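You operate a simulated robot arm through the tools that you are given. There is no shell and no other tool.

The job below is to be done with a simulated robot arm. You get a single attempt, and the scene is never put back.

Task
Rock jar 29 in the blue cradle till mixed and put it back.
Fine: slide the latch over the lid before you rock it; leave the latch open. Set down upright: what you pick out.

The check looks at the end state, three seconds after you hand in, the way a careful person would. Anything else that was tipped, shoved, dropped, spilled or broken makes it a failure. Lids that push on must go on centred and level and be pressed home; caps that screw on are set level and turned clockwise until they are tight.

Robot
A 6-joint arm with a two-finger parallel gripper, fixed in place. Base frame: the origin is at the foot of the arm, x ahead of it, y to its left, z up; the work surface is at about z = 880. Lengths are in mm, angles in rad, forces in N, time in s.
With the tool pointing down near the work surface it reaches from about 300 to 660 mm from the base axis. Its first joint turns from -2.007 to 2.007 rad. Payload 3.43 kg.
Tool frame: the origin (TCP) lies between the finger pads and is the grasp point; the fingertips stand 34 mm ahead of it; z points along the fingers, y is the line along which they close. Largest opening 128 mm; finger width 24, thickness 12; the body of the gripper, 48 by 130 mm, starts 96 mm behind the TCP.
Orientation is that of the tool frame in the base frame, as a unit quaternion [w, x, y, z]. With the fingers straight down and closing along the base's y, the tool's x points along the base's -x, its y along +y and its z along -z.

Tools
- The arm moves only by the tool step_arm. Its argument "plan" is a list of rows, each an object (a shift or turn left out is 0, a gripper value left out holds the last) with "delta_rot": the turn, a rotation vector about the base's x, y, z in units of 8 degrees (1.0 is 8 degrees), a list of three; "travel": the shift along the base's x, y, z in units of 25 mm (1.0 is 25 mm), a list of three; "hand": the finger opening in mm, from 0 to 128. In form: [{"delta_rot": [wx, wy, wz], "travel": [dx, dy, dz], "hand": hand}, ...]. A call has 1 to 20 rows; each row shifts and turns the commanded pose from where the row before left it. A call with a number of a shift or a turn outside -1 to 1 is refused whole. A row lasts 0.2 s, in which the tool goes at most 50 mm and 0.15 rad; a call with a longer step from one row to the next is refused whole, and so is a gripper value outside its range. A pose out of reach is approached as far as the arm can. The call stops where the force on the tool passes 40 N (or 10 N more than at its start, if that is more) or the arm is blocked; 0.2 s more then pass. The fingers move at their own pace (about 153 mm/s each) and stop on an object; they squeeze with about 43 N. The grip force told is the motor's: it shows also when the fingers shut on nothing. Time passes only in rows, and 0.2 s behind the last, so rows that do not move let the fingers close. It gives the time, the measured TCP pose, the force on the tool (base axes), the opening and the grip force at its end, in the units of the frame above (readings bear some noise), with the torque about the TCP (base axes, N m) and any sound that the robot's microphone picked up.
- Cameras (640 x 400 px; columns grow to the right, rows downward): "scene" is fixed at [399.8, -499.9, 1606.8]; the picture's right is [0.10, 1.00, 0.00], its down [0.93, -0.09, -0.36] and it looks along [-0.35, 0.03, -0.93] (base axes); focal length 333 px, centre (320, 200). "wrist" rides on the gripper at [76, -11, -160] in the tool frame; the picture's right is [0.15, 0.99, 0.00], its down [-0.88, 0.13, -0.46] and it looks along [-0.45, 0.07, 0.89] (tool axes); focal length 234 px, centre (320, 200). There is no depth. A picture from a camera that has moved, and an enlarged one, comes with that camera's place and axes in the base frame and with its lens.
- snapshot(camera): a new picture of that camera. The clock stands still meanwhile.
- slide_trunk(by): slides the trunk up (or, below 0, down) by that many mm; the arm rides with it, the base frame stays. It gives what a move gives, with no picture.
- enlarge(camera, box): a new picture of the part [left, top, right, bottom] of that camera's present view, enlarged. The clock stands still meanwhile.
- sign_off(): hands the job in; it is judged then, once.

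Nothing tells you positions but the pictures and the camera data. Unless the task says otherwise, let go and move clear before handing in.

The tools are called after "Call:" as a command line: name --argument value ..., lists and objects as JSON in quotes. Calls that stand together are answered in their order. step_arm: Moves the arm, as the interface text tells. Its arguments: {"type":"object","properties":{"plan":{"type":"array","items":{"type":"object","properties":{"delta_rot":{"type":"array","items":{"type":"number"}},"travel":{"type":"array","items":{"type":"number"}},"hand":{"type":"number"}}}}},"required":["plan"]} The other tools are called the same way: slide_trunk (by) slides the trunk up or down; snapshot (camera) takes a picture; enlarge (camera, box) takes an enlarged picture of a part of a camera's view; sign_off () hands the job in.

At the start:

```text
time: 0.0
eef_pos: [227.7, -378.9, 1250.5]
ee_rot: [0.001, 0.0, 1.0, 0.0]
contact_force: [-1.0, -0.2, -1.1]
ft_torque: [0.0, 0.01, 0.02]
opening: 127.8
finger_force: 0.0
trunk travel left (down, up): [-925.0, 65.0]
```

scene: 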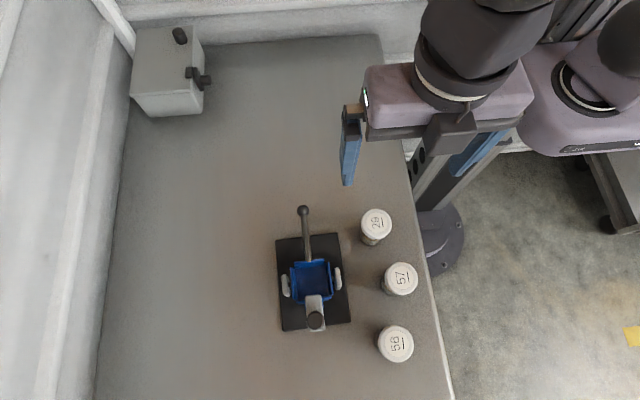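
wrist: 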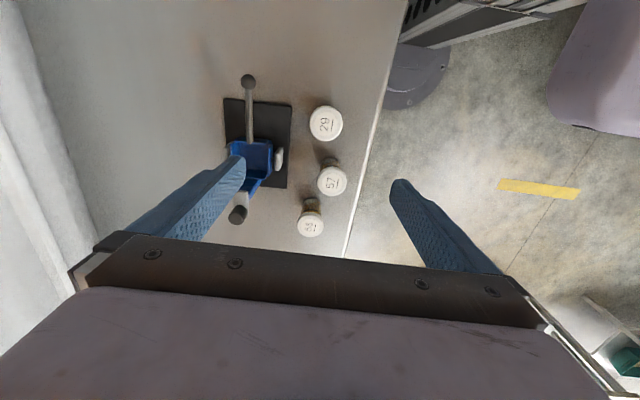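

I see a bench with a blue cradle on a dark base, with a long lever and a latch knob, and three jars labelled 29, 57 and 56 or 58. I'll look closer before moving anything.

Call:
enlarge --camera "scene" --box '[250, 190, 430, 370]'

Call:
enlarge --camera "wrist" --box '[200, 60, 380, 250]'

Call:
enlarge --camera "scene" --box '[110, 10, 240, 130]'

```text
2.22 times, centred on (340, 280) of scene
camera zoom: at [399.8, -499.9, 1606.8], right [0.1, 1.0, 0.0], down [0.93, -0.09, -0.36], along [-0.35, 0.03, -0.93], focal length 741 px, centre (276, 22)
```

zoom: 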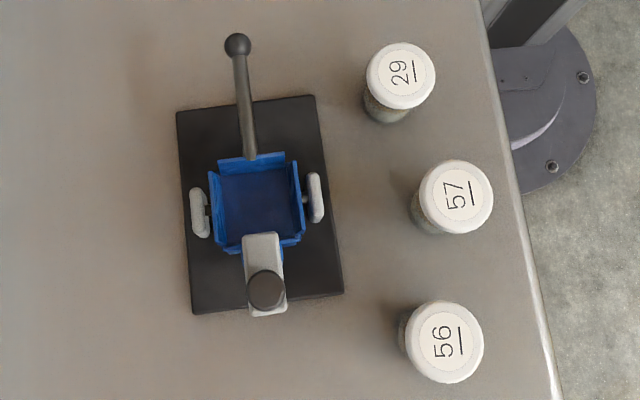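

```text
2.11 times, centred on (290, 155) of wrist
camera zoom: at [152.9, -391.9, 1409.0], right [-0.15, 0.99, 0.0], down [0.88, 0.13, 0.46], along [0.45, 0.07, -0.89], focal length 493 px, centre (383, 295)
```

zoom: 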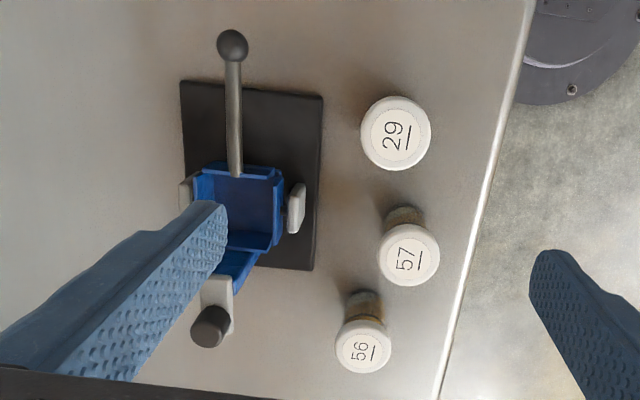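

```text
3.33 times, centred on (175, 70) of scene
camera zoom: at [399.8, -499.9, 1606.8], right [0.1, 1.0, 0.0], down [0.93, -0.09, -0.36], along [-0.35, 0.03, -0.93], focal length 1111 px, centre (803, 633)
```

zoom: 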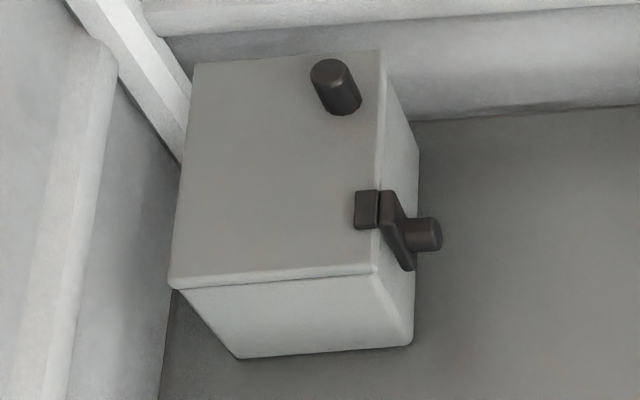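

The jars stand near (219,-368), (332,-337) and (443,-369) with lid tops at about z=960. The lever's ball is near (173,-514,952). I'll move the wrist camera over the cradle to see how it works.

Call:
step_arm --plan '[{"travel": [0, -1, -0.5]}, {"travel": [0, -1, -0.5]}, {"travel": [0, -1, -1]}, {"travel": [0, -1, -1]}, {"travel": [0, -1, -1]}, {"travel": [0, 0, -1]}]'

Call:
snapshot --camera "wrist"

Call:
snapshot --camera "scene"

```text
time: 1.4
eef_pos: [227.6, -504.9, 1124.4]
ee_rot: [0.0, -0.001, 1.0, 0.001]
contact_force: [0.1, 0.4, 0.4]
ft_torque: [0.01, 0.01, 0.02]
opening: 128.1
finger_force: 0.1
trunk travel left (down, up): [-925.0, 65.0]
```

```text
taken
camera wrist: at [152.8, -516.7, 1284.6], right [-0.15, 0.99, 0.0], down [0.88, 0.13, 0.46], along [0.45, 0.07, -0.89], focal length 234 px, centre (320, 200)
```

wrist: 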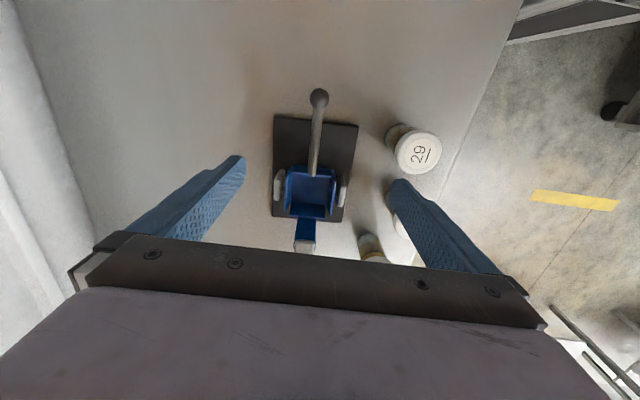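

```text
taken
```

scene: 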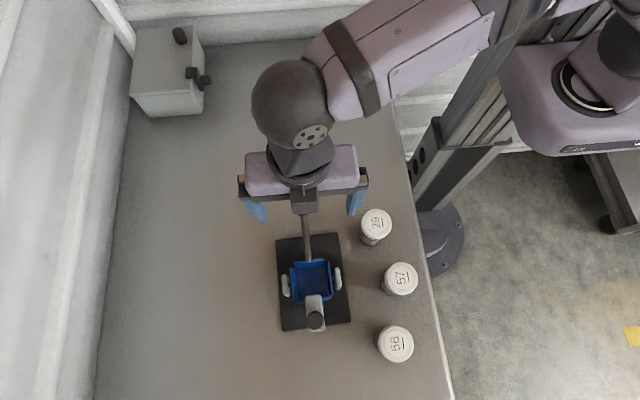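

Call:
enlarge --camera "wrist" --box '[250, 80, 400, 260]'

Call:
enlarge --camera "scene" --box '[265, 225, 365, 340]'

```text
2.22 times, centred on (325, 170) of wrist
camera zoom: at [152.8, -516.7, 1284.6], right [-0.15, 0.99, 0.0], down [0.88, 0.13, 0.46], along [0.45, 0.07, -0.89], focal length 520 px, centre (309, 267)
```

zoom: 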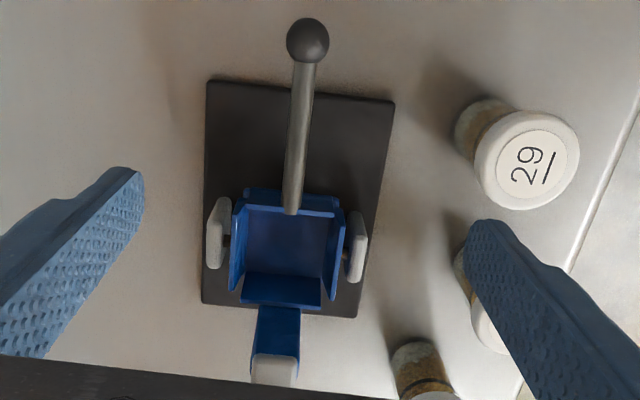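

```text
3.48 times, centred on (315, 282) of scene
camera zoom: at [399.8, -499.9, 1606.8], right [0.1, 1.0, 0.0], down [0.93, -0.09, -0.36], along [-0.35, 0.03, -0.93], focal length 1159 px, centre (337, -87)
```

zoom: 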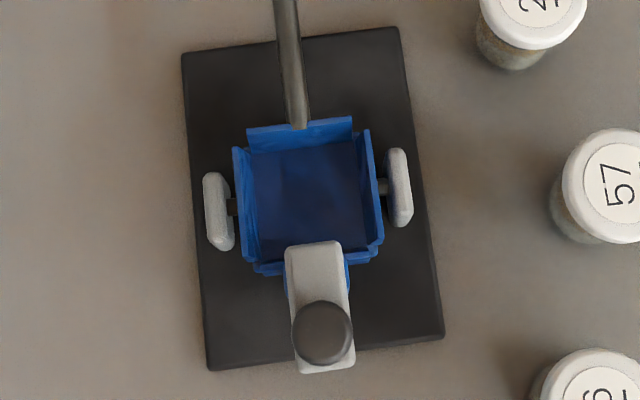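

The cradle is a shallow blue tray pivoting between two grey supports. A post on the far side carries a sliding latch plate with a knob at about (390,-506,1040), and a lever points toward -x. I'll swing the wrist camera round for a side view to get heights.

Call:
step_arm --plan '[{"delta_rot": [0, 0, -0.9375], "travel": [0.273, 0.383, 0]}, {"delta_rot": [0, 0, -0.9375], "travel": [0.273, 0.383, 0]}, {"delta_rot": [0, 0, -0.9375], "travel": [0.273, 0.383, 0]}, {"delta_rot": [0, 0, -0.9375], "travel": [0.273, 0.383, 0]}, {"delta_rot": [0, 0, -0.9375], "travel": [0.273, 0.383, 0]}, {"delta_rot": [0, 0, -0.9375], "travel": [0.273, 0.383, 0]}, {"delta_rot": [0, 0, -0.9375], "travel": [0.273, 0.383, 0]}, {"delta_rot": [0, 0, -0.9375], "travel": [0.273, 0.383, 0]}, {"delta_rot": [0, 0, -0.9375], "travel": [0.273, 0.383, 0]}, {"delta_rot": [0, 0, -0.9375], "travel": [0.273, 0.383, 0]}, {"delta_rot": [0, 0, -0.9375], "travel": [0.273, 0.383, 0]}, {"delta_rot": [0, 0, -0.9375], "travel": [0.273, 0.383, 0]}, {"delta_rot": [-0.9375, 0, 0], "travel": [0, 0, -0.6]}, {"delta_rot": [-0.9375, 0, 0], "travel": [0, 0, -0.6]}, {"delta_rot": [-0.9375, 0, 0], "travel": [0, 0, -0.6]}, {"delta_rot": [-0.9375, 0, 0], "travel": [0, 0, -0.6]}]'

Call:
snapshot --camera "wrist"

Call:
snapshot --camera "scene"

```text
time: 4.8
eef_pos: [310.5, -389.6, 1064.6]
ee_rot: [0.184, 0.682, 0.684, -0.182]
contact_force: [0.6, 0.5, 0.2]
ft_torque: [0.02, -0.02, 0.0]
opening: 127.9
finger_force: 0.2
trunk travel left (down, up): [-925.0, 65.0]
```

```text
taken
camera wrist: at [299.6, -244.7, 1164.6], right [0.99, 0.13, -0.07], down [0.13, -0.53, 0.84], along [0.07, -0.84, -0.55], focal length 234 px, centre (320, 200)
```

wrist: 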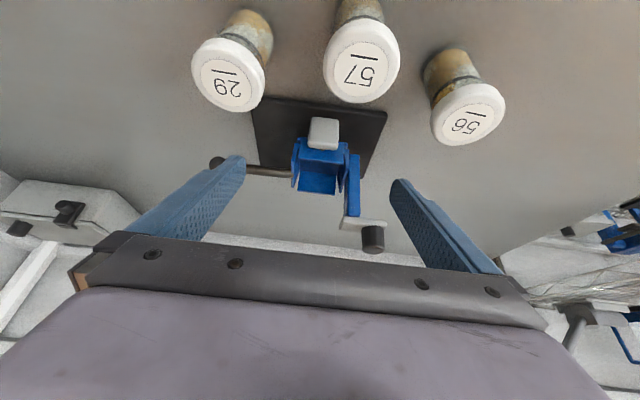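

```text
taken
```

scene: 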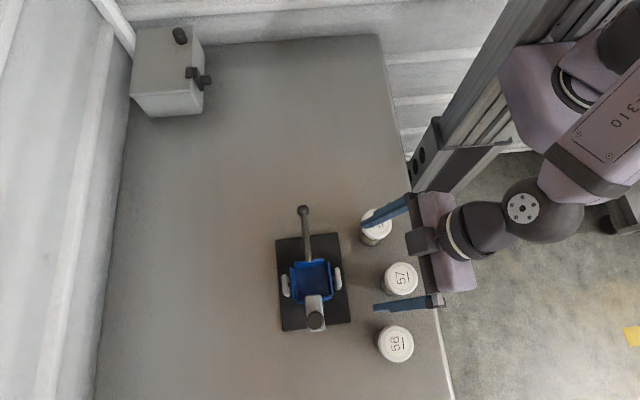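

Call:
enlarge --camera "wrist" --box '[200, 90, 400, 260]'

Call:
enlarge --camera "wrist" --box '[170, 0, 520, 160]'

```text
2.35 times, centred on (300, 175) of wrist
camera zoom: at [299.6, -244.7, 1164.6], right [0.99, 0.13, -0.07], down [0.13, -0.53, 0.84], along [0.07, -0.84, -0.55], focal length 551 px, centre (367, 259)
```

zoom: 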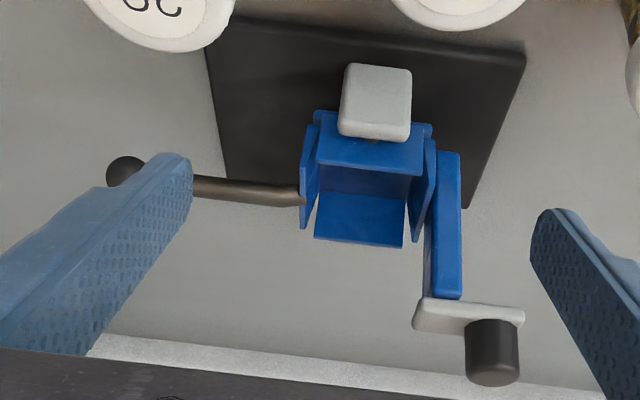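

```text
1.83 times, centred on (345, 80) of wrist
camera zoom: at [299.6, -244.7, 1164.6], right [0.99, 0.13, -0.07], down [0.13, -0.53, 0.84], along [0.07, -0.84, -0.55], focal length 428 px, centre (274, 419)
```

zoom: 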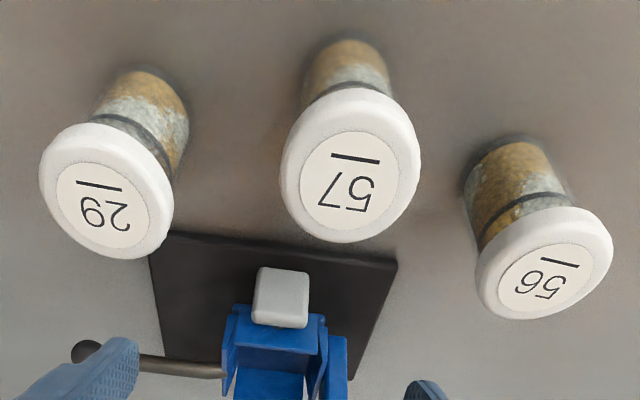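

Side view gives me the heights: latch plate at z≈1018–1025, its knob top at z≈1053, tray walls up to z≈955, and jar lids about 63 mm across with tops at z≈962. Jar 29 shows separate layers (unmixed). I'll turn the gripper straight down again and hover over jar 29.

Call:
step_arm --plan '[{"delta_rot": [0.9375, 0, 0], "travel": [0, 0, 0.6]}, {"delta_rot": [0.9375, 0, 0], "travel": [0, 0, 0.6]}, {"delta_rot": [0.9375, 0, 0], "travel": [0, 0, 0.3]}, {"delta_rot": [0.9375, 0, 0], "travel": [0, 0, 0]}, {"delta_rot": [0, 0, 0.9375], "travel": [-0.305, 0.072, 0]}, {"delta_rot": [0, 0, 0.9375], "travel": [-0.305, 0.072, 0]}, {"delta_rot": [0, 0, 0.9375], "travel": [-0.305, 0.072, 0]}, {"delta_rot": [0, 0, 0.9375], "travel": [-0.305, 0.072, 0]}, {"delta_rot": [0, 0, 0.9375], "travel": [-0.305, 0.072, 0]}, {"delta_rot": [0, 0, 0.9375], "travel": [-0.305, 0.072, 0]}, {"delta_rot": [0, 0, 0.9375], "travel": [-0.305, 0.072, 0]}, {"delta_rot": [0, 0, 0.9375], "travel": [-0.305, 0.072, 0]}, {"delta_rot": [0, 0, 0.9375], "travel": [-0.305, 0.072, 0]}, {"delta_rot": [0, 0, 0.9375], "travel": [-0.305, 0.072, 0]}, {"delta_rot": [0, 0, 0.9375], "travel": [-0.305, 0.072, 0]}, {"delta_rot": [0, 0, 0.9375], "travel": [-0.305, 0.072, 0]}]'

Call:
snapshot --camera "wrist"

```text
time: 8.2
eef_pos: [217.2, -367.1, 1102.0]
ee_rot: [0.0, -0.001, 1.0, -0.001]
contact_force: [0.9, 0.0, -0.1]
ft_torque: [0.01, -0.01, 0.0]
opening: 128.2
finger_force: 0.0
trunk travel left (down, up): [-925.0, 65.0]
```

```text
taken
camera wrist: at [142.4, -380.4, 1261.5], right [-0.15, 0.99, 0.0], down [0.88, 0.13, 0.46], along [0.45, 0.07, -0.89], focal length 234 px, centre (320, 200)
```

wrist: 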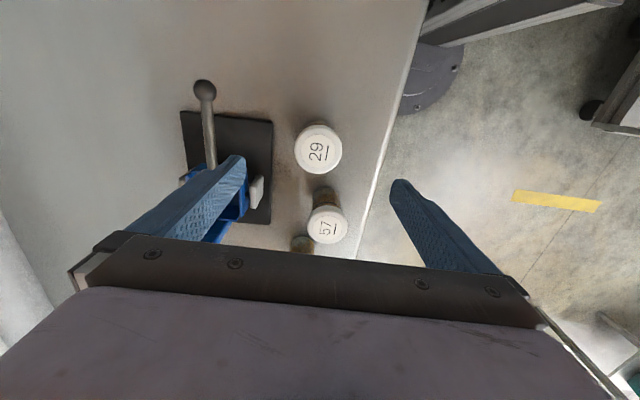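

Call:
enlarge --camera "wrist" --box '[270, 90, 390, 200]'

Call:
enlarge --camera "scene" --box '[340, 195, 420, 250]'

```text
3.64 times, centred on (330, 145) of wrist
camera zoom: at [142.4, -380.4, 1261.5], right [-0.15, 0.99, 0.0], down [0.88, 0.13, 0.46], along [0.45, 0.07, -0.89], focal length 852 px, centre (284, 400)
```

zoom: 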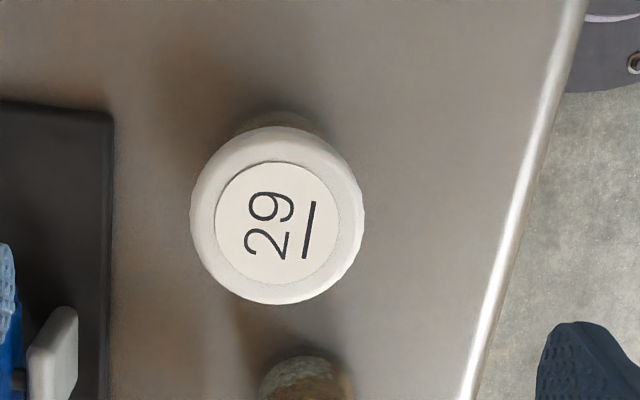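

```text
7.27 times, centred on (380, 222) of scene
camera zoom: at [399.8, -499.9, 1606.8], right [0.1, 1.0, 0.0], down [0.93, -0.09, -0.36], along [-0.35, 0.03, -0.93], focal length 2424 px, centre (-116, 36)
```

zoom: 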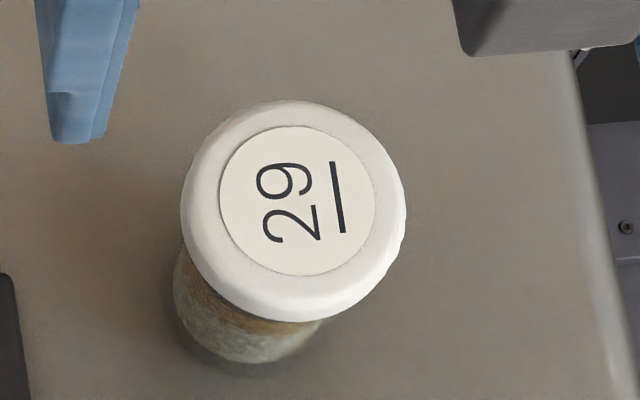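

Triangulating the label from several views puts jar 29 at about (220,-370.5) with its lid top near z≈975. I'll descend partway and check the alignment before the fingers go around the lid.

Call:
step_arm --plan '[{"travel": [0.112, -0.136, -1]}, {"travel": [0, 0, -1]}, {"travel": [0, 0, -0.8]}, {"travel": [0, 0, -0.4]}, {"travel": [0, 0, 0]}]'

Call:
snapshot --camera "wrist"

Call:
enlarge --camera "scene" --box '[310, 150, 440, 260]'

```text
time: 9.4
eef_pos: [221.8, -371.7, 1022.3]
ee_rot: [0.0, 0.001, 1.0, 0.001]
contact_force: [-0.6, -0.7, -0.1]
ft_torque: [0.02, 0.0, -0.03]
opening: 128.0
finger_force: 0.0
trunk travel left (down, up): [-925.0, 65.0]
```

```text
taken
camera wrist: at [146.5, -383.5, 1181.3], right [-0.15, 0.99, 0.0], down [0.88, 0.13, 0.46], along [0.45, 0.07, -0.89], focal length 234 px, centre (320, 200)
```

wrist: 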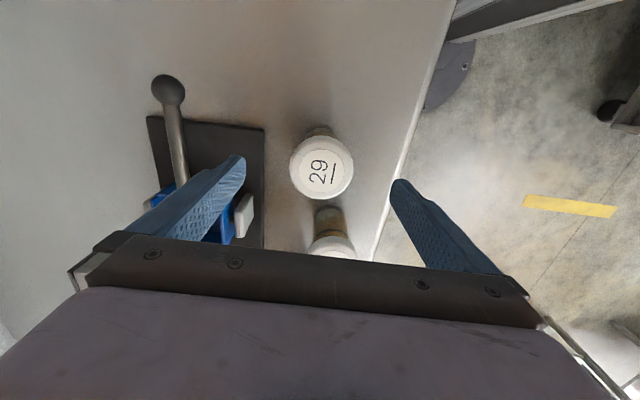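

```text
3.64 times, centred on (375, 205) of scene
camera zoom: at [399.8, -499.9, 1606.8], right [0.1, 1.0, 0.0], down [0.93, -0.09, -0.36], along [-0.35, 0.03, -0.93], focal length 1212 px, centre (120, 182)
```

zoom: 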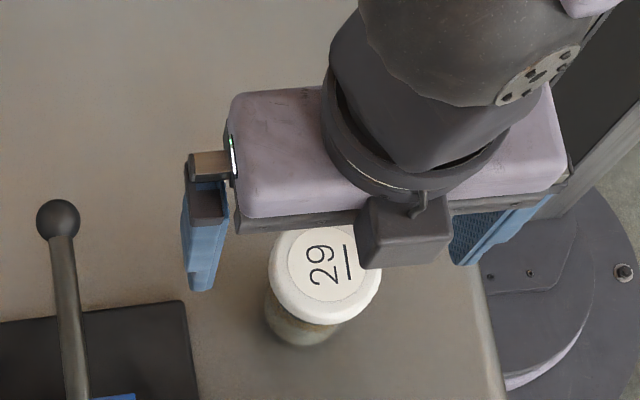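

Call:
step_arm --plan '[{"travel": [-0.08, 0, -0.6]}, {"travel": [0, 0, -0.6]}, {"travel": [0, 0, -0.6]}, {"travel": [0, 0, -0.5]}, {"travel": [0, 0, 0]}]'

Call:
snapshot --camera "wrist"

```text
time: 10.6
eef_pos: [218.2, -371.1, 964.8]
ee_rot: [0.0, 0.0, 1.0, 0.0]
contact_force: [1.0, -1.0, -0.1]
ft_torque: [0.02, 0.0, -0.01]
opening: 128.2
finger_force: 0.0
trunk travel left (down, up): [-925.0, 65.0]
```

```text
taken
camera wrist: at [143.9, -383.2, 1124.5], right [-0.15, 0.99, 0.0], down [0.88, 0.13, 0.46], along [0.45, 0.07, -0.89], focal length 234 px, centre (320, 200)
```

wrist: 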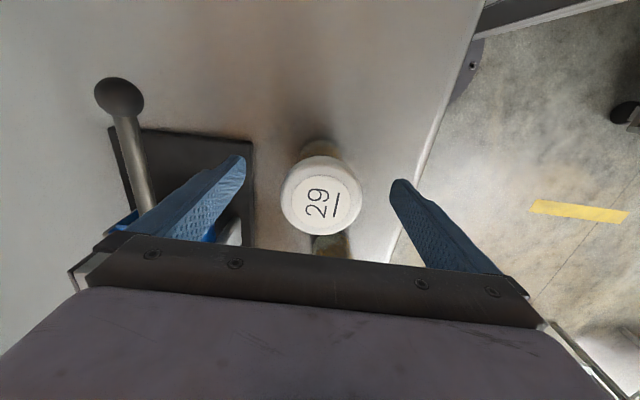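

The lid sits centred between the open fingers with the pads at its height. I'll close on the lid.

Call:
step_arm --plan '[{"hand": 50}, {"hand": 50}, {"hand": 50}, {"hand": 50}]'

Call:
snapshot --camera "wrist"

```text
time: 11.6
eef_pos: [218.8, -372.0, 965.3]
ee_rot: [0.0, -0.001, 1.0, 0.0]
contact_force: [-0.5, -0.5, 0.4]
ft_torque: [0.0, 0.02, -0.03]
opening: 58.1
finger_force: 42.9
trunk travel left (down, up): [-925.0, 65.0]
```

```text
taken
camera wrist: at [144.0, -383.1, 1124.6], right [-0.15, 0.99, 0.0], down [0.88, 0.13, 0.46], along [0.45, 0.07, -0.89], focal length 234 px, centre (320, 200)
```

wrist: 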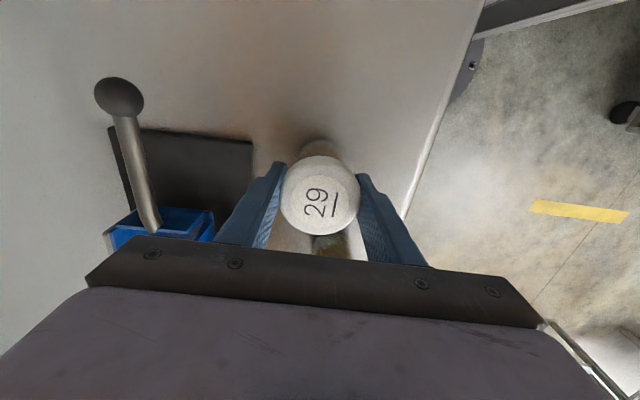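

Gripped at 58 mm with full grip force. I'll lift gently and check that it holds.

Call:
step_arm --plan '[{"travel": [0, 0, 0.2]}, {"travel": [0, 0, 0.4]}, {"travel": [0, 0, 0.6]}, {"travel": [0, 0, 0.8]}, {"travel": [0, 0, 0.8]}, {"travel": [0, 0, 0.8]}, {"travel": [0, 0, 0.8]}, {"travel": [0, 0, 0.4]}, {"travel": [0, 0, 0]}]'

Call:
snapshot --camera "wrist"

Call:
enlarge --camera "scene" --box '[290, 130, 450, 260]'

```text
time: 13.6
eef_pos: [218.9, -370.3, 1082.8]
ee_rot: [0.0, 0.0, 1.0, 0.0]
contact_force: [0.0, -0.4, -2.2]
ft_torque: [0.02, 0.01, 0.01]
opening: 58.2
finger_force: 42.6
trunk travel left (down, up): [-925.0, 65.0]
```

```text
taken
camera wrist: at [144.0, -383.7, 1244.0], right [-0.15, 0.99, 0.0], down [0.88, 0.13, 0.46], along [0.45, 0.07, -0.89], focal length 234 px, centre (320, 200)
```

wrist: 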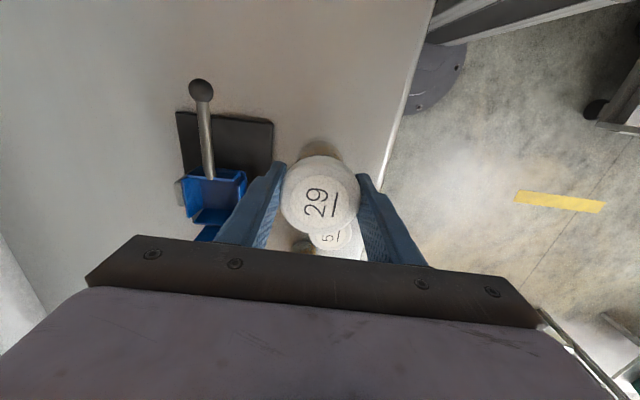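

```text
3.08 times, centred on (370, 195) of scene
camera zoom: at [399.8, -499.9, 1606.8], right [0.1, 1.0, 0.0], down [0.93, -0.09, -0.36], along [-0.35, 0.03, -0.93], focal length 1026 px, centre (166, 215)
```

zoom: 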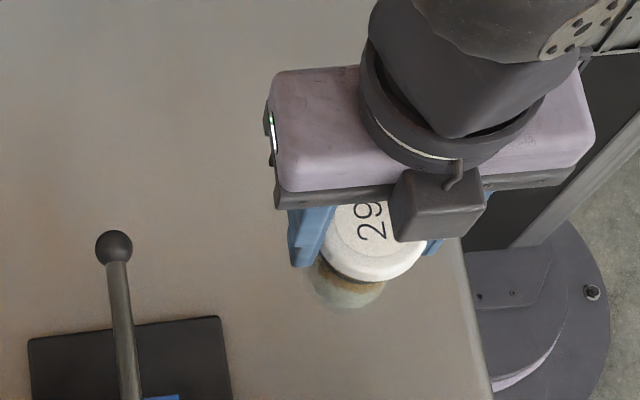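

Jar 29 is off the table and held firmly (about 2.2 N). I'll carry it high to a spot above the tray, keeping clear of the latch.

Call:
step_arm --plan '[{"travel": [0, 0, 0.6]}, {"travel": [0, -0.4, 0.8]}, {"travel": [0, -0.8, 0.2]}, {"travel": [0, -0.8, 0]}, {"travel": [0.2, -0.8, 0]}, {"travel": [0.5, -0.8, 0]}, {"travel": [0.7, -0.7, 0]}, {"travel": [0.7, -0.6, 0]}, {"travel": [0.7, -0.4, 0]}, {"travel": [0.5, -0.2, 0]}, {"travel": [0.3, 0, 0]}, {"travel": [0, 0, 0]}]'

Call:
snapshot --camera "wrist"

Call:
enlarge --camera "scene" --box '[250, 190, 390, 340]'

```text
time: 16.2
eef_pos: [309.7, -508.1, 1123.1]
ee_rot: [0.001, 0.0, 1.0, -0.001]
contact_force: [0.2, 1.1, -2.3]
ft_torque: [0.01, -0.03, 0.0]
opening: 58.3
finger_force: 43.0
trunk travel left (down, up): [-925.0, 65.0]
```

```text
taken
camera wrist: at [234.4, -520.9, 1283.4], right [-0.15, 0.99, 0.0], down [0.88, 0.13, 0.46], along [0.45, 0.07, -0.89], focal length 234 px, centre (320, 200)
```

wrist: 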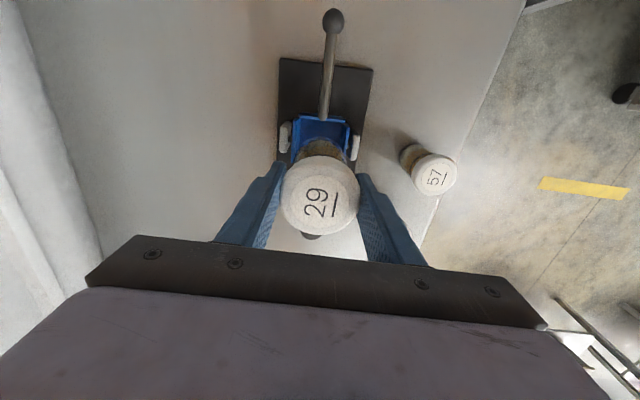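

```text
2.67 times, centred on (320, 265) of scene
camera zoom: at [399.8, -499.9, 1606.8], right [0.1, 1.0, 0.0], down [0.93, -0.09, -0.36], along [-0.35, 0.03, -0.93], focal length 889 px, centre (320, 27)
```

zoom: 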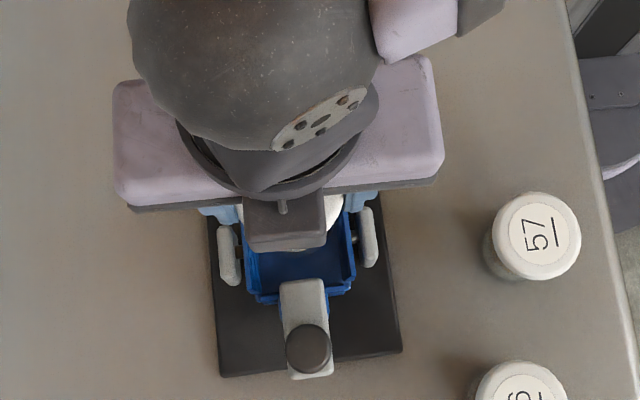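

Call:
enlarge --camera "wrist" --box '[250, 90, 390, 260]'

Call:
enlarge --camera "scene" --box '[275, 240, 355, 340]'

```text
2.35 times, centred on (320, 175) of wrist
camera zoom: at [234.4, -520.9, 1283.4], right [-0.15, 0.99, 0.0], down [0.88, 0.13, 0.46], along [0.45, 0.07, -0.89], focal length 551 px, centre (320, 259)
```

zoom: 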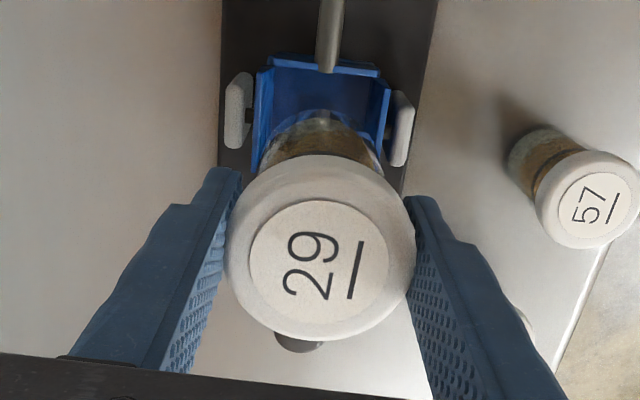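

```text
4.00 times, centred on (315, 290) of scene
camera zoom: at [399.8, -499.9, 1606.8], right [0.1, 1.0, 0.0], down [0.93, -0.09, -0.36], along [-0.35, 0.03, -0.93], focal length 1333 px, centre (340, -160)
```

zoom: 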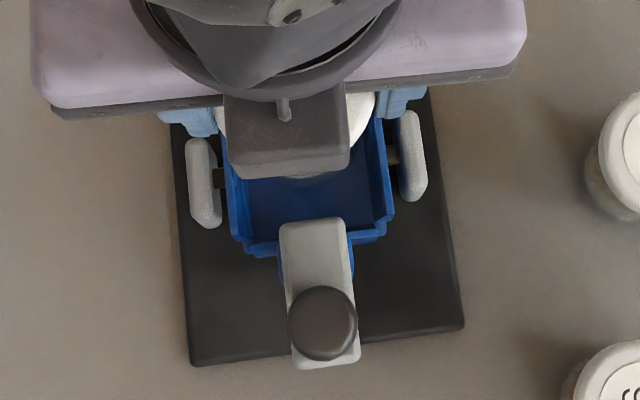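

The tray spans roughly x 282–350 and y -540 to -478, and the latch plate's front edge is at x≈349. I'll shift so the jar centre is near x=315, then lower into the mouth of the tray and recheck.

Call:
step_arm --plan '[{"travel": [0.26, -0.02, 0]}, {"travel": [0, 0, -0.6]}, {"travel": [0, 0, -0.8]}, {"travel": [0, 0, -0.8]}, {"travel": [0, 0, -0.6]}, {"travel": [0, 0, -0.4]}, {"travel": [0, 0, 0]}]'

Call:
enlarge --camera "wrist" --box '[250, 90, 390, 260]'

Call:
enlarge --camera "scene" --box '[275, 240, 355, 340]'

```text
time: 17.8
eef_pos: [314.9, -509.4, 1043.5]
ee_rot: [0.0, 0.0, 1.0, 0.0]
contact_force: [0.1, 0.0, -2.0]
ft_torque: [0.03, 0.01, -0.01]
opening: 57.7
finger_force: 42.8
trunk travel left (down, up): [-925.0, 65.0]
```

```text
2.35 times, centred on (320, 175) of wrist
camera zoom: at [240.4, -521.1, 1203.6], right [-0.15, 0.99, 0.0], down [0.88, 0.13, 0.46], along [0.45, 0.07, -0.89], focal length 551 px, centre (320, 259)
```

zoom: 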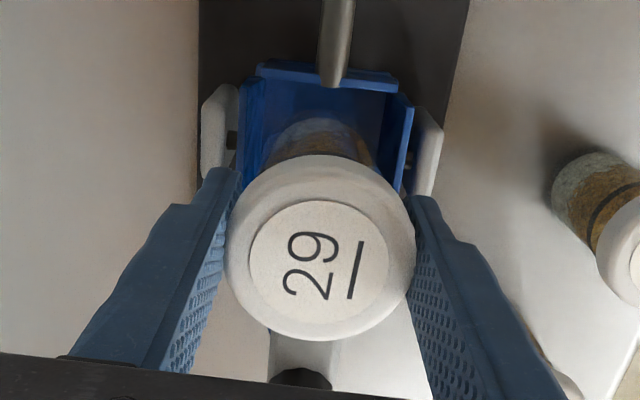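

```text
4.00 times, centred on (315, 290) of scene
camera zoom: at [399.8, -499.9, 1606.8], right [0.1, 1.0, 0.0], down [0.93, -0.09, -0.36], along [-0.35, 0.03, -0.93], focal length 1333 px, centre (340, -160)
```

zoom: 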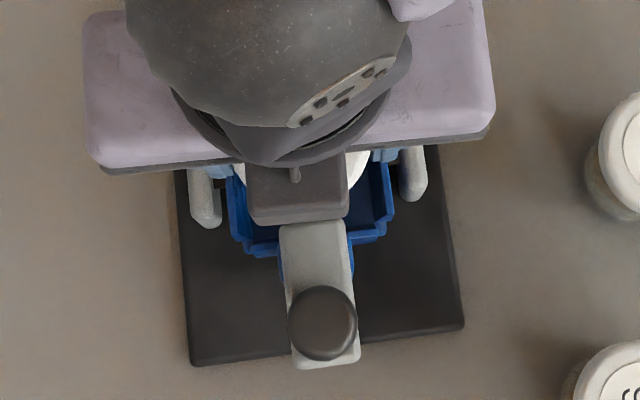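

The jar's base is centred between the tray walls. I'll lower slowly and watch the force.

Call:
step_arm --plan '[{"travel": [0, 0, -0.3]}, {"travel": [0, 0, -0.3]}, {"travel": [0, 0, -0.3]}, {"travel": [0, 0, -0.2]}, {"travel": [0, 0, 0]}]'

Call:
snapshot --camera "wrist"

```text
time: 19.0
eef_pos: [315.4, -509.1, 1015.9]
ee_rot: [0.001, 0.0, 1.0, 0.0]
contact_force: [0.0, -0.3, -1.9]
ft_torque: [-0.01, -0.01, -0.03]
opening: 58.1
finger_force: 43.4
trunk travel left (down, up): [-925.0, 65.0]
```

```text
taken
camera wrist: at [240.7, -521.8, 1176.2], right [-0.15, 0.99, 0.0], down [0.88, 0.13, 0.46], along [0.45, 0.07, -0.89], focal length 234 px, centre (320, 200)
```

wrist: 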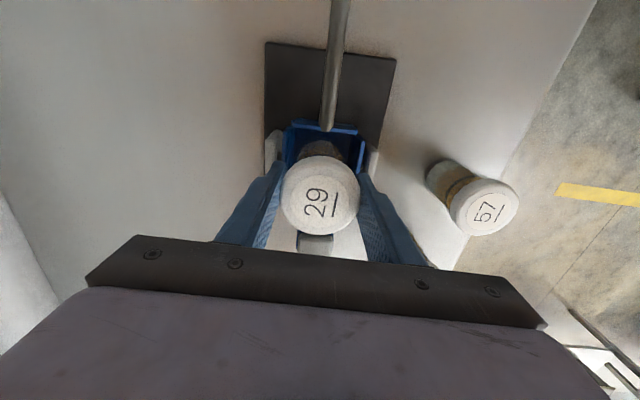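

Call:
step_arm --plan '[{"travel": [0, 0, -0.1]}, {"travel": [0, 0, -0.1]}, {"travel": [0, 0, 0]}]'

Call:
enlarge --camera "wrist" --box '[250, 90, 390, 260]'

```text
time: 19.8
eef_pos: [315.9, -510.2, 1012.0]
ee_rot: [0.0, 0.0, 1.0, 0.0]
contact_force: [0.2, 0.2, -2.6]
ft_torque: [0.0, -0.01, 0.02]
opening: 57.9
finger_force: 42.7
trunk travel left (down, up): [-925.0, 65.0]
```

```text
2.35 times, centred on (320, 175) of wrist
camera zoom: at [240.9, -521.9, 1171.2], right [-0.15, 0.99, 0.0], down [0.88, 0.13, 0.46], along [0.45, 0.07, -0.89], focal length 551 px, centre (320, 259)
```

zoom: 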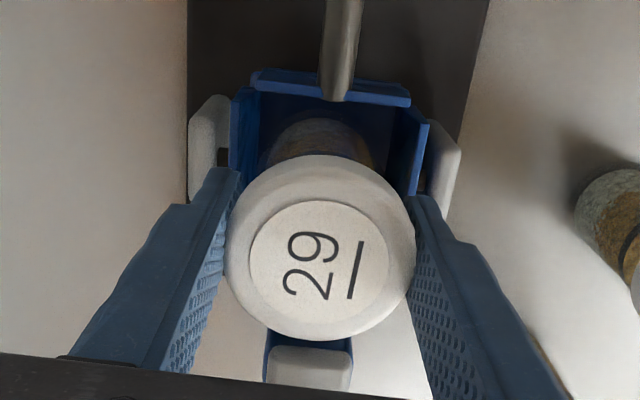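

Call:
step_arm --plan '[{"travel": [0, 0, -0.08]}, {"travel": [0, 0, -0.08]}, {"travel": [0, 0, 0]}]'

```text
time: 20.6
eef_pos: [315.2, -508.7, 1007.7]
ee_rot: [0.0, 0.0, 1.0, 0.0]
contact_force: [-0.4, -0.2, -2.3]
ft_torque: [0.01, -0.02, -0.03]
opening: 58.2
finger_force: 42.8
trunk travel left (down, up): [-925.0, 65.0]
```

Call:
step_arm --plan '[{"travel": [0, 0, -0.06]}, {"travel": [0, 0, -0.06]}, {"travel": [0, 0, 0]}]'

```text
time: 21.4
eef_pos: [315.7, -509.3, 1004.3]
ee_rot: [0.0, 0.0, 1.0, 0.0]
contact_force: [0.2, 0.9, 0.6]
ft_torque: [0.03, -0.09, 0.04]
opening: 57.8
finger_force: 42.9
trunk travel left (down, up): [-925.0, 65.0]
```

The load just came off the gripper, so the jar seems to be on the tray floor. I'll check before releasing.

Call:
enlarge --camera "wrist" --box '[250, 70, 390, 260]'

Call:
enlarge --camera "scene" --box '[265, 190, 365, 340]'

```text
2.11 times, centred on (320, 165) of wrist
camera zoom: at [240.7, -521.6, 1164.5], right [-0.15, 0.99, 0.0], down [0.88, 0.13, 0.46], along [0.45, 0.07, -0.89], focal length 493 px, centre (320, 274)
```

zoom: 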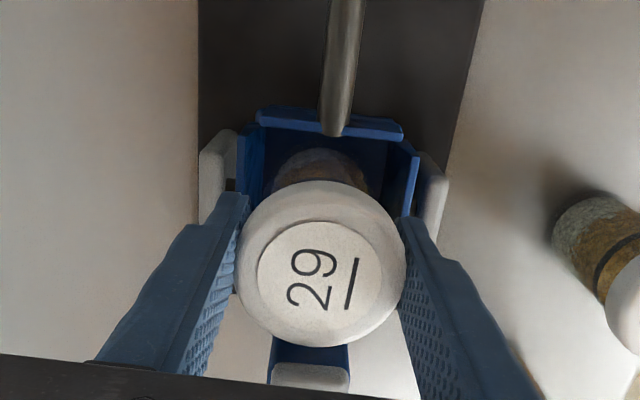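

```text
2.67 times, centred on (315, 265) of scene
camera zoom: at [399.8, -499.9, 1606.8], right [0.1, 1.0, 0.0], down [0.93, -0.09, -0.36], along [-0.35, 0.03, -0.93], focal length 889 px, centre (333, 27)
```

zoom: 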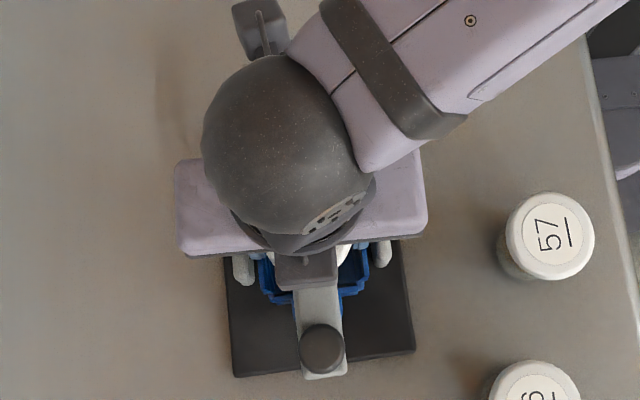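

Call:
step_arm --plan '[{"hand": 62}, {"hand": 70}, {"hand": 90}, {"hand": 90}]'

Call:
enlarge --camera "wrist" --box '[230, 70, 410, 260]'

```text
time: 22.4
eef_pos: [316.2, -509.1, 1004.2]
ee_rot: [0.0, 0.0, 1.0, 0.0]
contact_force: [0.1, -0.5, 0.0]
ft_torque: [0.02, 0.03, -0.02]
opening: 90.1
finger_force: 0.0
trunk travel left (down, up): [-925.0, 65.0]
```

```text
2.11 times, centred on (320, 165) of wrist
camera zoom: at [240.7, -521.7, 1164.2], right [-0.15, 0.99, 0.0], down [0.88, 0.13, 0.46], along [0.45, 0.07, -0.89], focal length 493 px, centre (320, 274)
```

zoom: 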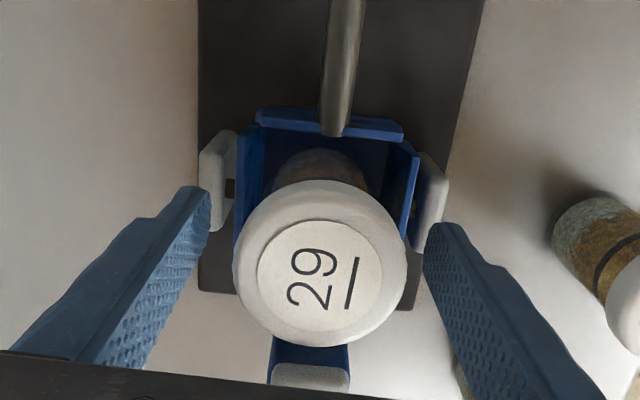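

The jar is standing freely in the tray. I'll rise and move over to the latch knob.

Call:
step_arm --plan '[{"travel": [0, 0, 0.4]}, {"travel": [0, 0, 0.8]}, {"travel": [0, 0, 1]}, {"travel": [0, 0, 1]}, {"travel": [0.3, 0, 1]}, {"travel": [0.7, 0, 0.4]}, {"travel": [0.8, 0.06, 0]}, {"travel": [0.8, 0.06, 0]}, {"travel": [0.4, 0, 0]}, {"travel": [0, 0, 0]}]'

Call:
snapshot --camera "wrist"

Call:
enlarge --camera "scene" --box '[265, 190, 365, 340]'

```text
time: 24.6
eef_pos: [382.1, -494.2, 1115.3]
ee_rot: [0.0, 0.0, 1.0, 0.0]
contact_force: [-0.9, -0.1, -0.1]
ft_torque: [-0.04, -0.01, -0.01]
opening: 90.0
finger_force: 0.0
out of reach, approached as far as the arm can: row 8, 9
trunk travel left (down, up): [-925.0, 65.0]
```

```text
taken
camera wrist: at [308.1, -506.1, 1275.9], right [-0.15, 0.99, 0.0], down [0.88, 0.13, 0.46], along [0.45, 0.07, -0.89], focal length 234 px, centre (320, 200)
```

wrist: 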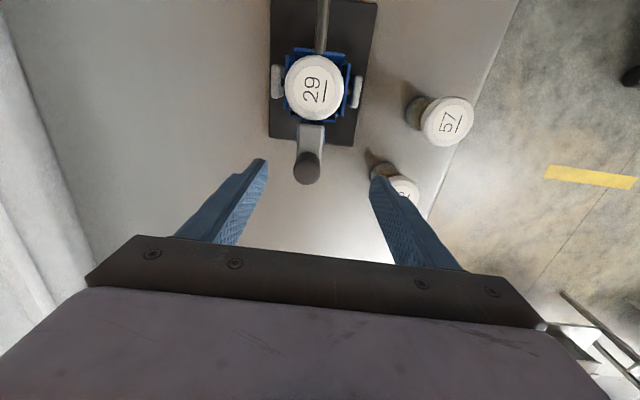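

```text
2.67 times, centred on (315, 265) of scene
camera zoom: at [399.8, -499.9, 1606.8], right [0.1, 1.0, 0.0], down [0.93, -0.09, -0.36], along [-0.35, 0.03, -0.93], focal length 889 px, centre (333, 27)
```

zoom: 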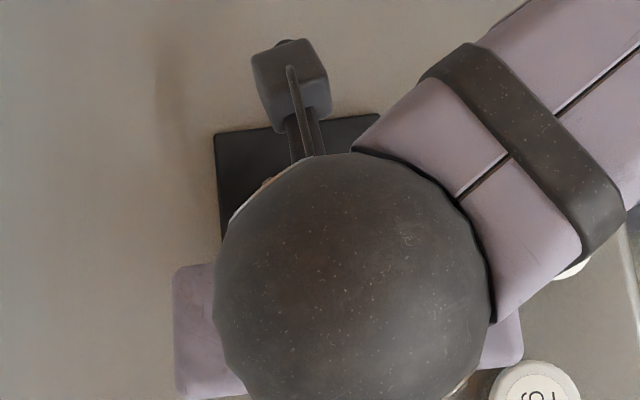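

At this height the arm's reach is short. The trunk can go up 65 mm, which should extend the reach at knob height. I'll look closely at the latch and jar first.

Call:
enlarge --camera "wrist" --box '[250, 20, 390, 200]'

Call:
slide_trunk --by 65

```text
2.22 times, centred on (320, 110) of wrist
camera zoom: at [308.1, -506.1, 1275.9], right [-0.15, 0.99, 0.0], down [0.88, 0.13, 0.46], along [0.45, 0.07, -0.89], focal length 520 px, centre (320, 400)
```

zoom: 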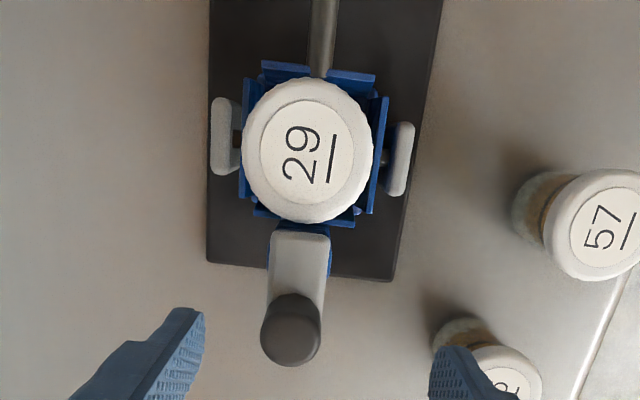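

```text
time: 25.6
eef_pos: [382.4, -494.5, 1181.3]
ee_rot: [0.0, 0.0, 1.0, -0.001]
contact_force: [0.2, -0.3, -0.3]
ft_torque: [0.01, 0.03, 0.0]
opening: 89.9
finger_force: 0.0
trunk travel left (down, up): [-990.0, 0.0]
```

Call:
step_arm --plan '[{"travel": [0, 0, -0.8]}, {"travel": [0, 0, -1]}, {"travel": [0, 0, -0.8]}, {"travel": [0, 0, -0.4]}, {"travel": [0, 0, 0]}]'

Call:
snapshot --camera "wrist"

```text
time: 26.8
eef_pos: [387.9, -500.3, 1105.7]
ee_rot: [-0.001, 0.001, 1.0, 0.0]
contact_force: [0.8, -0.4, 0.2]
ft_torque: [0.01, 0.01, -0.03]
opening: 90.0
finger_force: 0.1
out of reach, approached as far as the arm can: row 2, 4
trunk travel left (down, up): [-990.0, 0.0]
```

```text
taken
camera wrist: at [313.2, -513.6, 1266.6], right [-0.15, 0.99, 0.0], down [0.88, 0.13, 0.45], along [0.45, 0.07, -0.89], focal length 234 px, centre (320, 200)
```

wrist: 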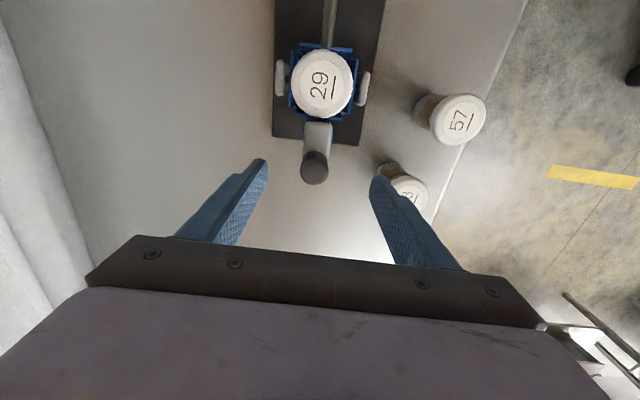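

Call:
step_arm --plan '[{"travel": [0, 0, -0.6]}, {"travel": [0, 0, -0.6]}, {"travel": [0, 0, 0]}]'

Call:
snapshot --camera "wrist"

```text
time: 27.6
eef_pos: [387.3, -502.6, 1076.6]
ee_rot: [-0.001, 0.0, 1.0, 0.001]
contact_force: [-0.4, -0.5, 0.1]
ft_torque: [-0.03, -0.01, 0.02]
opening: 89.8
finger_force: 0.1
trunk travel left (down, up): [-990.0, 0.0]
```

```text
taken
camera wrist: at [313.8, -515.2, 1236.6], right [-0.15, 0.99, 0.0], down [0.88, 0.13, 0.46], along [0.45, 0.07, -0.89], focal length 234 px, centre (320, 200)
```

wrist: 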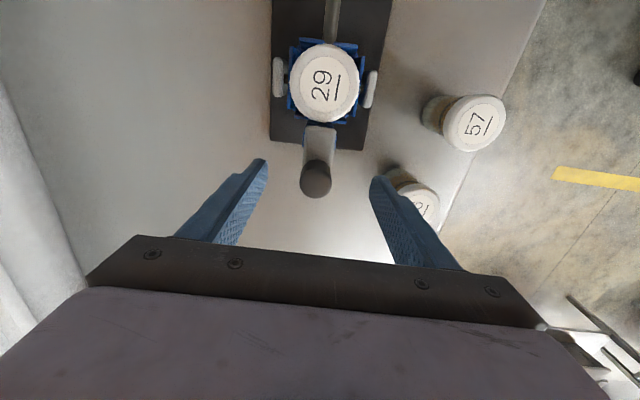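

Call:
step_arm --plan '[{"travel": [0.04, -0.18, -0.3]}, {"travel": [0.04, 0, -0.24]}, {"travel": [0, 0, 0]}]'

Call:
enlarge --camera "wrist" --box '[230, 110, 410, 270]'

```text
time: 28.4
eef_pos: [389.6, -505.3, 1063.5]
ee_rot: [0.0, 0.0, 1.0, 0.0]
contact_force: [-0.6, 0.8, 0.3]
ft_torque: [0.01, -0.03, 0.01]
opening: 90.2
finger_force: 0.1
trunk travel left (down, up): [-990.0, 0.0]
```

```text
2.50 times, centred on (320, 190) of wrist
camera zoom: at [314.4, -518.0, 1223.3], right [-0.15, 0.99, 0.0], down [0.88, 0.13, 0.46], along [0.45, 0.07, -0.89], focal length 585 px, centre (320, 225)
```

zoom: 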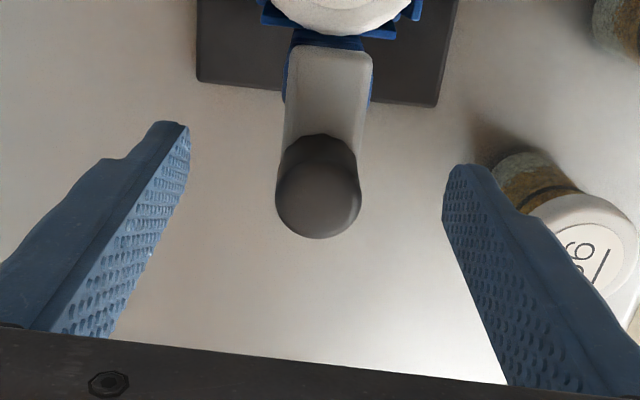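

Call:
step_arm --plan '[{"travel": [0.03, -0.06, 0], "hand": 60}, {"hand": 40}, {"hand": 32}]'

Call:
enlarge --camera "wrist" --box '[230, 110, 410, 270]'

```text
time: 29.2
eef_pos: [389.7, -506.3, 1064.3]
ee_rot: [-0.001, 0.0, 1.0, 0.0]
contact_force: [-0.1, -0.4, 1.2]
ft_torque: [0.02, 0.0, -0.02]
opening: 32.0
finger_force: 0.1
trunk travel left (down, up): [-990.0, 0.0]
```

```text
2.50 times, centred on (320, 190) of wrist
camera zoom: at [314.7, -518.3, 1223.5], right [-0.15, 0.99, 0.0], down [0.88, 0.13, 0.46], along [0.45, 0.07, -0.89], focal length 585 px, centre (320, 225)
```

zoom: 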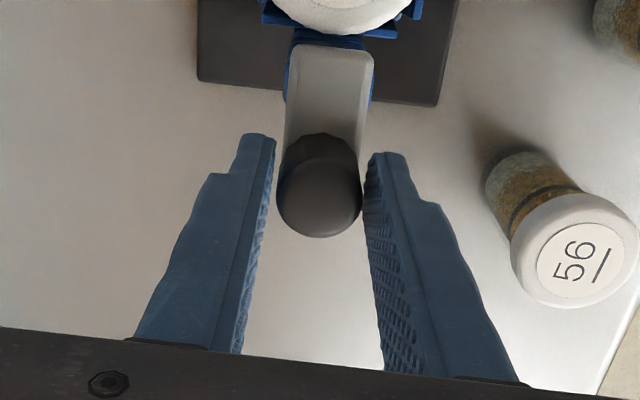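

Call:
step_arm --plan '[{"travel": [0, 0.03, 0], "hand": 28}, {"hand": 20}, {"hand": 20}, {"hand": 20}]'

```text
time: 30.2
eef_pos: [389.8, -507.1, 1063.3]
ee_rot: [0.0, 0.0, 1.0, 0.0]
contact_force: [1.2, -0.6, 2.0]
ft_torque: [0.11, -0.03, 0.1]
opening: 26.7
finger_force: 42.8
trunk travel left (down, up): [-990.0, 0.0]
```

The knob is gripped (26.7 mm). Now I'll slide the latch toward -x, over the lid, in small steps.

Call:
step_arm --plan '[{"travel": [-0.2, 0, 0]}, {"travel": [-0.2, 0, 0]}, {"travel": [-0.2, 0, 0]}, {"travel": [0, 0, 0]}]'

Call:
snapshot --camera "wrist"

```text
time: 31.2
eef_pos: [375.4, -506.4, 1063.2]
ee_rot: [0.0, 0.0, 1.0, 0.0]
contact_force: [0.3, -2.2, -0.1]
ft_torque: [-0.04, -0.37, 0.11]
opening: 26.7
finger_force: 42.8
trunk travel left (down, up): [-990.0, 0.0]
```

```text
taken
camera wrist: at [300.3, -518.8, 1223.7], right [-0.15, 0.99, 0.0], down [0.88, 0.13, 0.46], along [0.45, 0.07, -0.89], focal length 234 px, centre (320, 200)
```

wrist: 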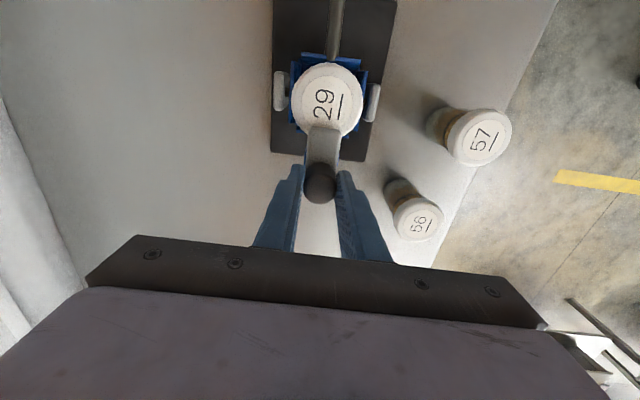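

Call:
step_arm --plan '[{"travel": [-0.2, 0, 0]}, {"travel": [-0.2, 0, 0]}, {"travel": [-0.2, 0, 0]}, {"travel": [0, 0, 0]}]'

Call:
enlarge --camera "wrist" --box '[240, 40, 400, 220]'

```text
time: 32.2
eef_pos: [360.5, -506.4, 1064.4]
ee_rot: [0.0, 0.0, 1.0, 0.0]
contact_force: [0.4, -5.4, 2.1]
ft_torque: [-0.08, 0.15, 0.09]
opening: 26.7
finger_force: 42.7
trunk travel left (down, up): [-990.0, 0.0]
```

```text
2.22 times, centred on (320, 130) of wrist
camera zoom: at [285.2, -519.2, 1223.6], right [-0.15, 0.99, 0.0], down [0.88, 0.13, 0.46], along [0.45, 0.07, -0.89], focal length 520 px, centre (320, 356)
```

zoom: 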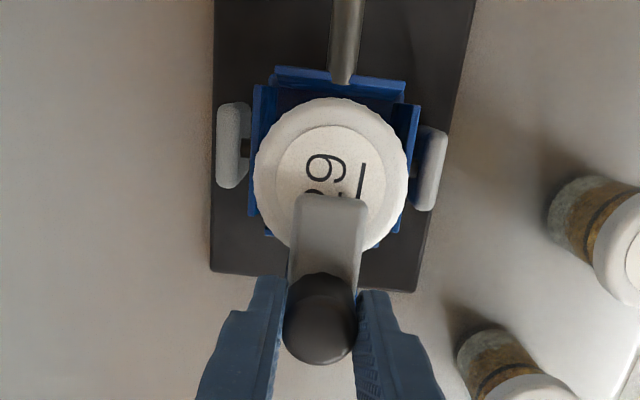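

The latch is over the lid's edge. A small side force suggests the cradle is turned about 2° so I'll follow its axis and slide further.

Call:
step_arm --plan '[{"travel": [-0.15, -0.03, 0]}, {"travel": [-0.15, -0.03, 0]}, {"travel": [-0.15, -0.01, 0]}, {"travel": [0, 0, 0]}]'

Call:
enlarge --camera "wrist" --box '[240, 40, 400, 220]'

```text
time: 33.2
eef_pos: [353.3, -507.4, 1066.6]
ee_rot: [0.001, 0.0, 1.0, -0.001]
contact_force: [17.5, -0.7, 11.6]
ft_torque: [0.39, -1.4, 0.14]
opening: 26.6
finger_force: 43.0
trunk travel left (down, up): [-990.0, 0.0]
```

```text
2.22 times, centred on (320, 130) of wrist
camera zoom: at [277.3, -519.1, 1225.1], right [-0.15, 0.99, 0.0], down [0.88, 0.13, 0.46], along [0.45, 0.06, -0.89], focal length 520 px, centre (320, 356)
```

zoom: 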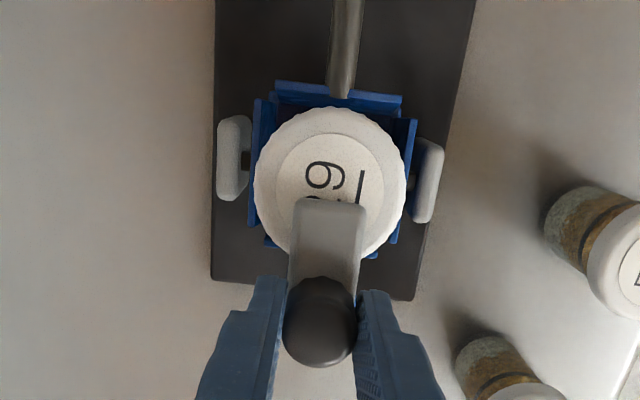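

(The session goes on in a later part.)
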